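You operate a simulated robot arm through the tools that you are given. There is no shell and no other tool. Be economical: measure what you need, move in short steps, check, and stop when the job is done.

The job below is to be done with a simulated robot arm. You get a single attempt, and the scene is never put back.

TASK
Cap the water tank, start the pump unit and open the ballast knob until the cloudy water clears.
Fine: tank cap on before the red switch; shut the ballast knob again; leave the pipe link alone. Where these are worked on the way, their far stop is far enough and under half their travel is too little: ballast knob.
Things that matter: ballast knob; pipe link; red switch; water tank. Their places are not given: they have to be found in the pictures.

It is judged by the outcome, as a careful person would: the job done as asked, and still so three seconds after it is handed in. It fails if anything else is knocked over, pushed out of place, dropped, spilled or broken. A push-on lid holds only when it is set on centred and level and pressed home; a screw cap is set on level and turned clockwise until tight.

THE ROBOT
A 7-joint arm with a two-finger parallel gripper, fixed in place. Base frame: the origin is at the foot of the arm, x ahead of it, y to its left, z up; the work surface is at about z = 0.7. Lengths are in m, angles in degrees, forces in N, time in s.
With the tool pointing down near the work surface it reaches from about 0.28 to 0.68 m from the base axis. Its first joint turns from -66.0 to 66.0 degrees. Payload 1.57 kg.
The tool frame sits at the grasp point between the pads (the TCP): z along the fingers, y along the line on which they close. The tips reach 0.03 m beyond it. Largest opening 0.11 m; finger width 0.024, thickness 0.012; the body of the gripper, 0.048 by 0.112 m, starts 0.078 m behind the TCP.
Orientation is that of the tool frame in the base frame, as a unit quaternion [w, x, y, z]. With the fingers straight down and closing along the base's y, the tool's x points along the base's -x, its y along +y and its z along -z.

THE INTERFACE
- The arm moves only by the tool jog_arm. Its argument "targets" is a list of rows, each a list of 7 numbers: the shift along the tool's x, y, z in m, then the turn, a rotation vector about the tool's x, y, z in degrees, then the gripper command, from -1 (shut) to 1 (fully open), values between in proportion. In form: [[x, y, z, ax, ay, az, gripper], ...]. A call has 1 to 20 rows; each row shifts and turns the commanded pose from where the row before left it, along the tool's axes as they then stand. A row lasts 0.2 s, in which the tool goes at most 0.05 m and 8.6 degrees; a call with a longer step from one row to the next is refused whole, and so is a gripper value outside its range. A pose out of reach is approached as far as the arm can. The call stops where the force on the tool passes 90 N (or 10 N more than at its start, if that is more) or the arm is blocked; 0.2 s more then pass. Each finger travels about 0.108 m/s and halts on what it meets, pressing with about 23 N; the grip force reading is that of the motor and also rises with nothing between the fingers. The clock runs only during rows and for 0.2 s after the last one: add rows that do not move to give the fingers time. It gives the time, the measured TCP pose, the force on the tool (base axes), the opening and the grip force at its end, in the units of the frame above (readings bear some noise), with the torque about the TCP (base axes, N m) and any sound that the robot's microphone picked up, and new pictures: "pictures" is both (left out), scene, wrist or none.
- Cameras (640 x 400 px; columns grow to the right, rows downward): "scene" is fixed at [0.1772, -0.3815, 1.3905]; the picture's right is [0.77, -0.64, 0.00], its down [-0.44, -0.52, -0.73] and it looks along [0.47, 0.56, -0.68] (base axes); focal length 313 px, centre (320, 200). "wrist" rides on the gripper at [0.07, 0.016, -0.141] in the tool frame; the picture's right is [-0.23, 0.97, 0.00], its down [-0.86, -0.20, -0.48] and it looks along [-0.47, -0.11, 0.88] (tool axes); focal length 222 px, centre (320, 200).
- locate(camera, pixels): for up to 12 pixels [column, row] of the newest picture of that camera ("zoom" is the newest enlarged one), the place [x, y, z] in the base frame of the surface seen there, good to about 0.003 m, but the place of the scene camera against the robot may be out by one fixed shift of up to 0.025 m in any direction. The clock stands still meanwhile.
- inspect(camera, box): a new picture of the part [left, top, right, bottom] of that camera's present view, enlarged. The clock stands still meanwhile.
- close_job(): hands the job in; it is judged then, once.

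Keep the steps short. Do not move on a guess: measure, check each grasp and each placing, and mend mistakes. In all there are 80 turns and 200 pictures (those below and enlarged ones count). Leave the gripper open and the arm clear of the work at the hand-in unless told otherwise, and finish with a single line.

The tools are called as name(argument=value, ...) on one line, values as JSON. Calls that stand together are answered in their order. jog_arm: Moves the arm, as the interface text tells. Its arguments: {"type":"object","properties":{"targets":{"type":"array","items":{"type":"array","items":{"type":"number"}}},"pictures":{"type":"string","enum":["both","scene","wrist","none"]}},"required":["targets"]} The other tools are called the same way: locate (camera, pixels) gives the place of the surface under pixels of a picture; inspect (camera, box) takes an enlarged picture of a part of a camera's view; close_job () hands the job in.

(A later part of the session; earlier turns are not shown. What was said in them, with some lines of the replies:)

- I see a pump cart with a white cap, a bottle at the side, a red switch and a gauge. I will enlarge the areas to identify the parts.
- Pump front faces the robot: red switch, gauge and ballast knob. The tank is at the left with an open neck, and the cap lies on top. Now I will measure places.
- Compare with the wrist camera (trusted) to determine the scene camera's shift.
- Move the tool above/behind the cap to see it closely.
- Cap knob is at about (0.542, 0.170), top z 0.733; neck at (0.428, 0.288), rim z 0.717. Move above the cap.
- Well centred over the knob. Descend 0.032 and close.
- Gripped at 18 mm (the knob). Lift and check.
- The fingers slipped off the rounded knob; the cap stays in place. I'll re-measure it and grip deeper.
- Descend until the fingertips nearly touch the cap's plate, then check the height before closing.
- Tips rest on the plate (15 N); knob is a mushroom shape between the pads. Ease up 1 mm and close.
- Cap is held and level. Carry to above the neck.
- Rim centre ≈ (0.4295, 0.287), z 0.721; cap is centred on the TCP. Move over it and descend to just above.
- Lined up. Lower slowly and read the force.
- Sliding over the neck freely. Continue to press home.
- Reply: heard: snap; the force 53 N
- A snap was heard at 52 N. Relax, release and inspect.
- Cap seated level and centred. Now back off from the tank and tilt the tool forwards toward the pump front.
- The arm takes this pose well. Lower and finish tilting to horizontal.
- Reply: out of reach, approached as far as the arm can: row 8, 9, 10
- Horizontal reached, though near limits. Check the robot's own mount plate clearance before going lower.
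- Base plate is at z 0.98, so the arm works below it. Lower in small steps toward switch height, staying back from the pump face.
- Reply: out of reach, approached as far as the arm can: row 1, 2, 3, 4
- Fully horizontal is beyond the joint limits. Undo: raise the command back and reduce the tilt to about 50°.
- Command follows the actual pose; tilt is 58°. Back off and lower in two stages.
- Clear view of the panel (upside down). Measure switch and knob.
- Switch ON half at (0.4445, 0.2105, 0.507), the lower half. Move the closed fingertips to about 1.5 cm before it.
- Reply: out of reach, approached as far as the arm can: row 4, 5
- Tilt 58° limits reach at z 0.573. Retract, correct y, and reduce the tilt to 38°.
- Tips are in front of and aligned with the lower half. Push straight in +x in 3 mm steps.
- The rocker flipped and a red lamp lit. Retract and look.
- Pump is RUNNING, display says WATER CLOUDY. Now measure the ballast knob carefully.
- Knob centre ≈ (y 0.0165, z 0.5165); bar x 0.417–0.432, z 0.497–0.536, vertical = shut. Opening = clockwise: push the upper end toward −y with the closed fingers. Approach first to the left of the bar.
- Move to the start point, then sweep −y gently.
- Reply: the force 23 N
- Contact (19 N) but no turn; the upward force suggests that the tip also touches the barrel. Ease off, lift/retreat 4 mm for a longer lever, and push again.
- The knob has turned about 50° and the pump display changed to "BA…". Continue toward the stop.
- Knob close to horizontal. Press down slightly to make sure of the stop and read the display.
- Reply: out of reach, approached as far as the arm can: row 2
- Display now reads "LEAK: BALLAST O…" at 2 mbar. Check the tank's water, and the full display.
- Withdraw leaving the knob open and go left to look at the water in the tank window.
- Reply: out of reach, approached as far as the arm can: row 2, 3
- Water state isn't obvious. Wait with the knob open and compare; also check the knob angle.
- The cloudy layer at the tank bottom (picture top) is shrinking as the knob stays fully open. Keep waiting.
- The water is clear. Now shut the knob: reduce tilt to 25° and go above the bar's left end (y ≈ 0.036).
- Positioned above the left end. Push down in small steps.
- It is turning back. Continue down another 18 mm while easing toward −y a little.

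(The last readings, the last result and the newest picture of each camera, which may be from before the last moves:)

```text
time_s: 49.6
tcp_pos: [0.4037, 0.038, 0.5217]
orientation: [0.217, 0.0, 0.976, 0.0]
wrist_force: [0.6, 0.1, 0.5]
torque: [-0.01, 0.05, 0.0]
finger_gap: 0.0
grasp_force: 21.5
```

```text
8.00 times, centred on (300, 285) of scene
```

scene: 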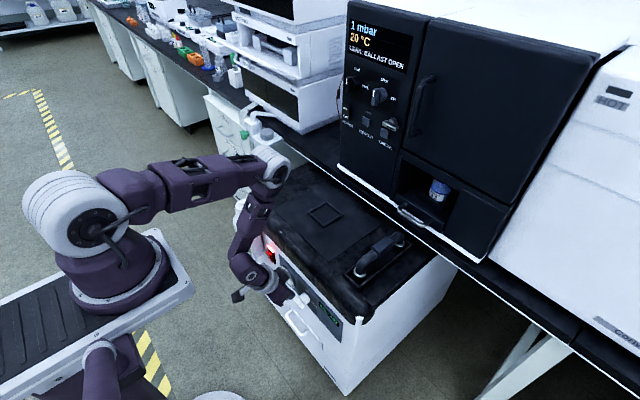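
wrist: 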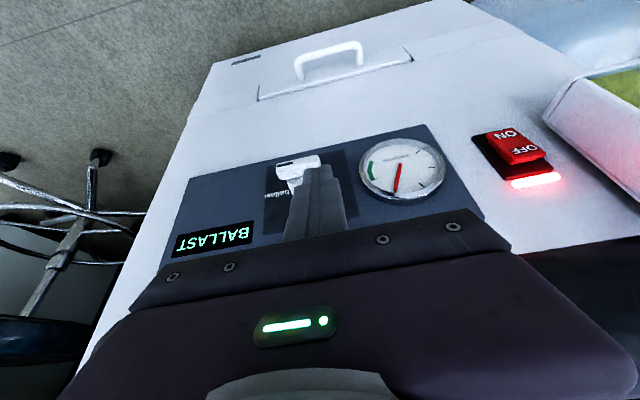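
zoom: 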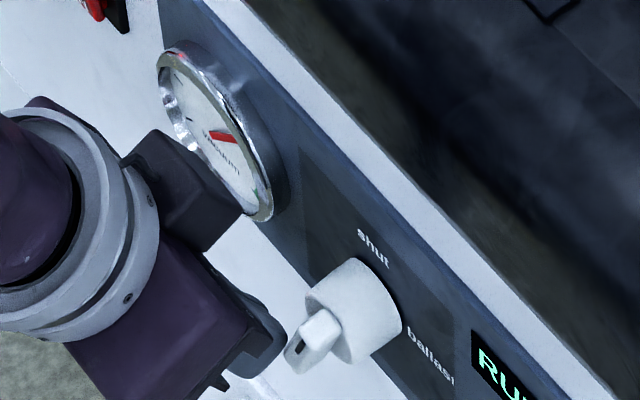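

Display flips back to "RU(NNING)". About 15° remains: sweep −y against the lower end to the stop.

jog_arm(targets=[[0, -0.002, 0, 0, 0, 0, -1], [0, -0.002, 0, 0, 0, 0, -1], [0, -0.001, 0, 0, 0, 0, -1], [0, -0.001, 0, 0, 0, 0, -1]], pictures="none")

inspect(camera="scene", box=[260, 260, 340, 310])

```text
time_s: 50.6
tcp_pos: [0.4024, 0.0317, 0.521]
orientation: [0.218, 0.001, 0.976, 0.0]
wrist_force: [0.9, 0.0, 0.6]
torque: [-0.01, 0.01, -0.01]
finger_gap: 0.0
grasp_force: 21.5
```

```text
8.00 times, centred on (300, 285) of scene
```

zoom: 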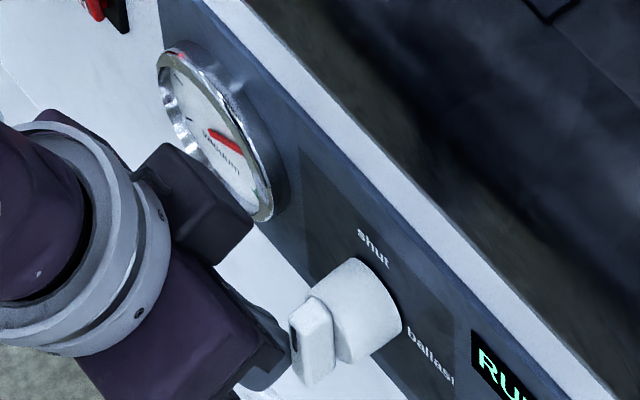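

Nearly vertical. Push a little more until the stop resists.

jog_arm(targets=[[0, -0.001, 0, 0, 0, 0, -1], [0, -0.001, 0, 0, 0, 0, -1], [0, -0.001, 0, 0, 0, 0, -1]], pictures="none")

```text
time_s: 51.4
tcp_pos: [0.4027, 0.0305, 0.5209]
orientation: [0.216, 0.0, 0.976, 0.001]
wrist_force: [-5.6, 15.0, 10.8]
torque: [-0.05, -0.18, 0.24]
finger_gap: 0.0001
grasp_force: 21.9
```

The stop resists with 15 N. Back off left, then away from the panel and up, opening the gripper.

jog_arm(targets=[[0, 0.012, 0, 0, 0, 0, -1], [0.03, 0.02, -0.014, 0, 0, 0, -1], [0.02, 0.03, -0.02, 0, 0, 0, -1], [0, 0.03, -0.03, 0, 0, 0, -1], [-0.01, 0.0, -0.04, 0, 0, 0, -1], [0, 0, 0, 0, 0, 0, -1]])

inspect(camera="scene", box=[340, 10, 430, 80])

inspect(camera="scene", box=[230, 230, 390, 330])

inspect(camera="wrist", box=[140, 60, 620, 260])

```text
time_s: 52.8
tcp_pos: [0.3228, 0.1218, 0.599]
orientation: [0.217, 0.0, 0.976, 0.0]
wrist_force: [0.2, -0.9, -0.3]
torque: [0.04, 0.01, 0.03]
finger_gap: 0.0002
grasp_force: 21.9
```

scene: 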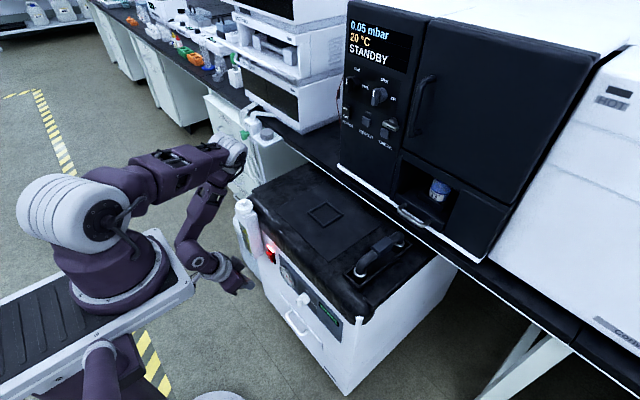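
wrist: 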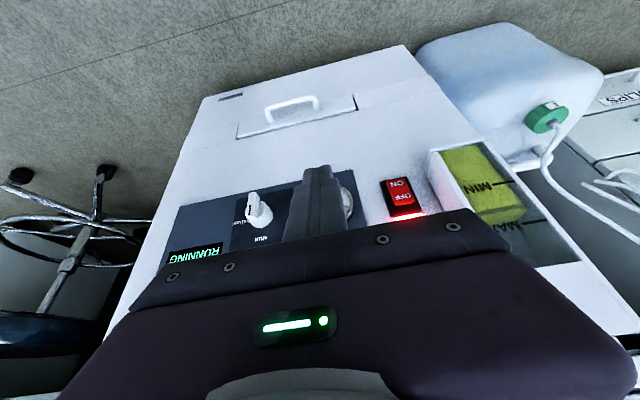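

```text
5.71 times, centred on (385, 45) of scene
```

zoom: 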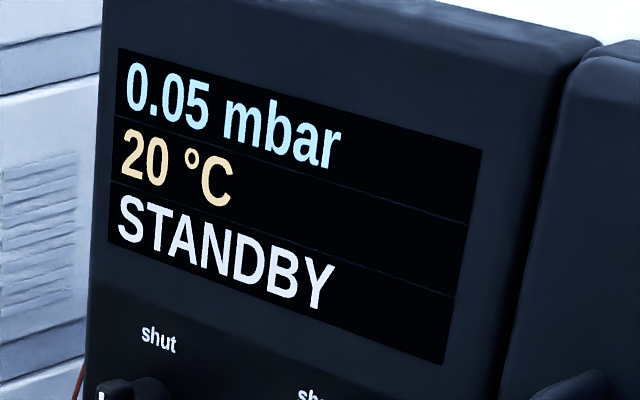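

```text
4.00 times, centred on (310, 280) of scene
```

zoom: 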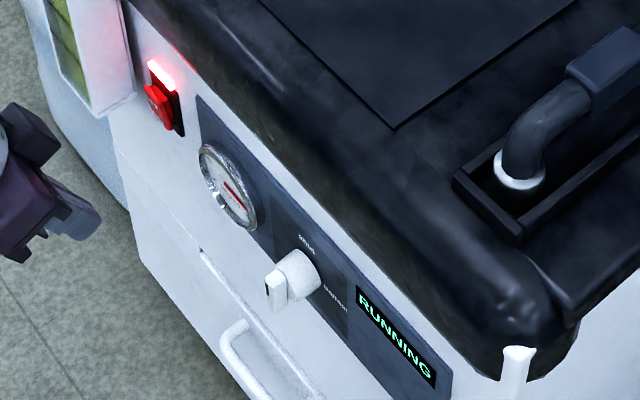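

```text
1.33 times, centred on (380, 160) of wrist
```

zoom: 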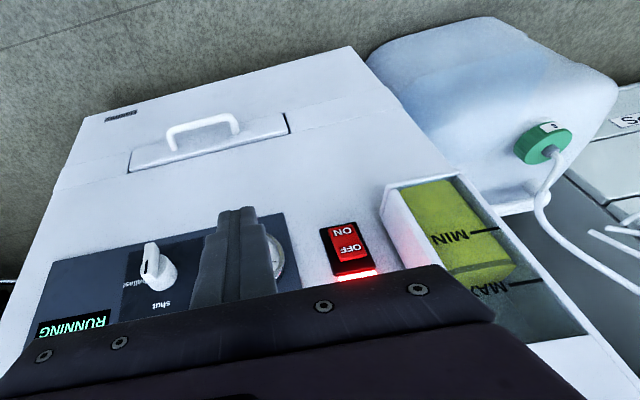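

Water clear, knob shut, pump running, 0.05 mbar STANDBY. Raise the arm clear and open the gripper.

jog_arm(targets=[[0, 0, -0.03, 0, 0, 0, 0], [-0.01, 0, -0.04, 0, 0, 0, 1], [-0.01, 0, -0.04, 0, 0, 0, 1], [-0.01, 0, -0.04, 0, 0, 0, 1], [0, 0, 0, 0, 0, 0, 1]])

inspect(camera="scene", box=[220, 180, 400, 300])

```text
time_s: 54.0
tcp_pos: [0.2862, 0.1221, 0.7472]
orientation: [0.217, 0.0, 0.976, 0.001]
wrist_force: [0.4, -0.1, -0.4]
torque: [-0.03, 0.0, -0.02]
finger_gap: 0.1097
grasp_force: 0.0
```

scene: 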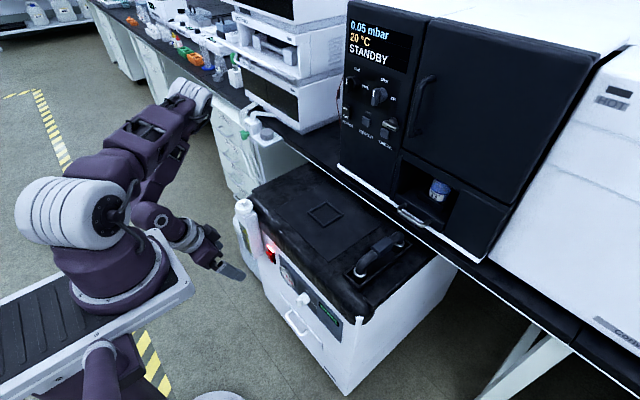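
wrist: 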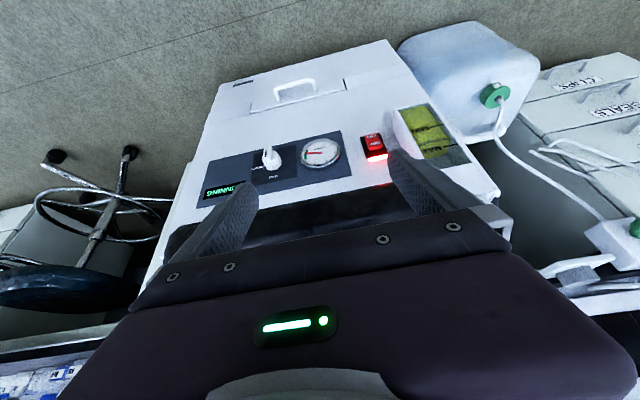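

```text
3.33 times, centred on (310, 240) of scene
```

zoom: 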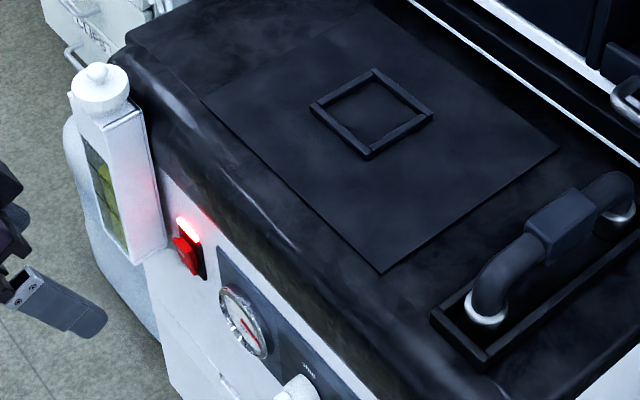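

The cap is on, the pump is running, the knob is shut, the pipe link is untouched, the gripper is open and the arm is clear. Handing in.

close_job()

```text
The job is handed in.
```

The tank was capped (it snapped home) before the pump was switched on; the ballast knob was opened fully until the water cleared, then shut again, and the pipe link was left alone.
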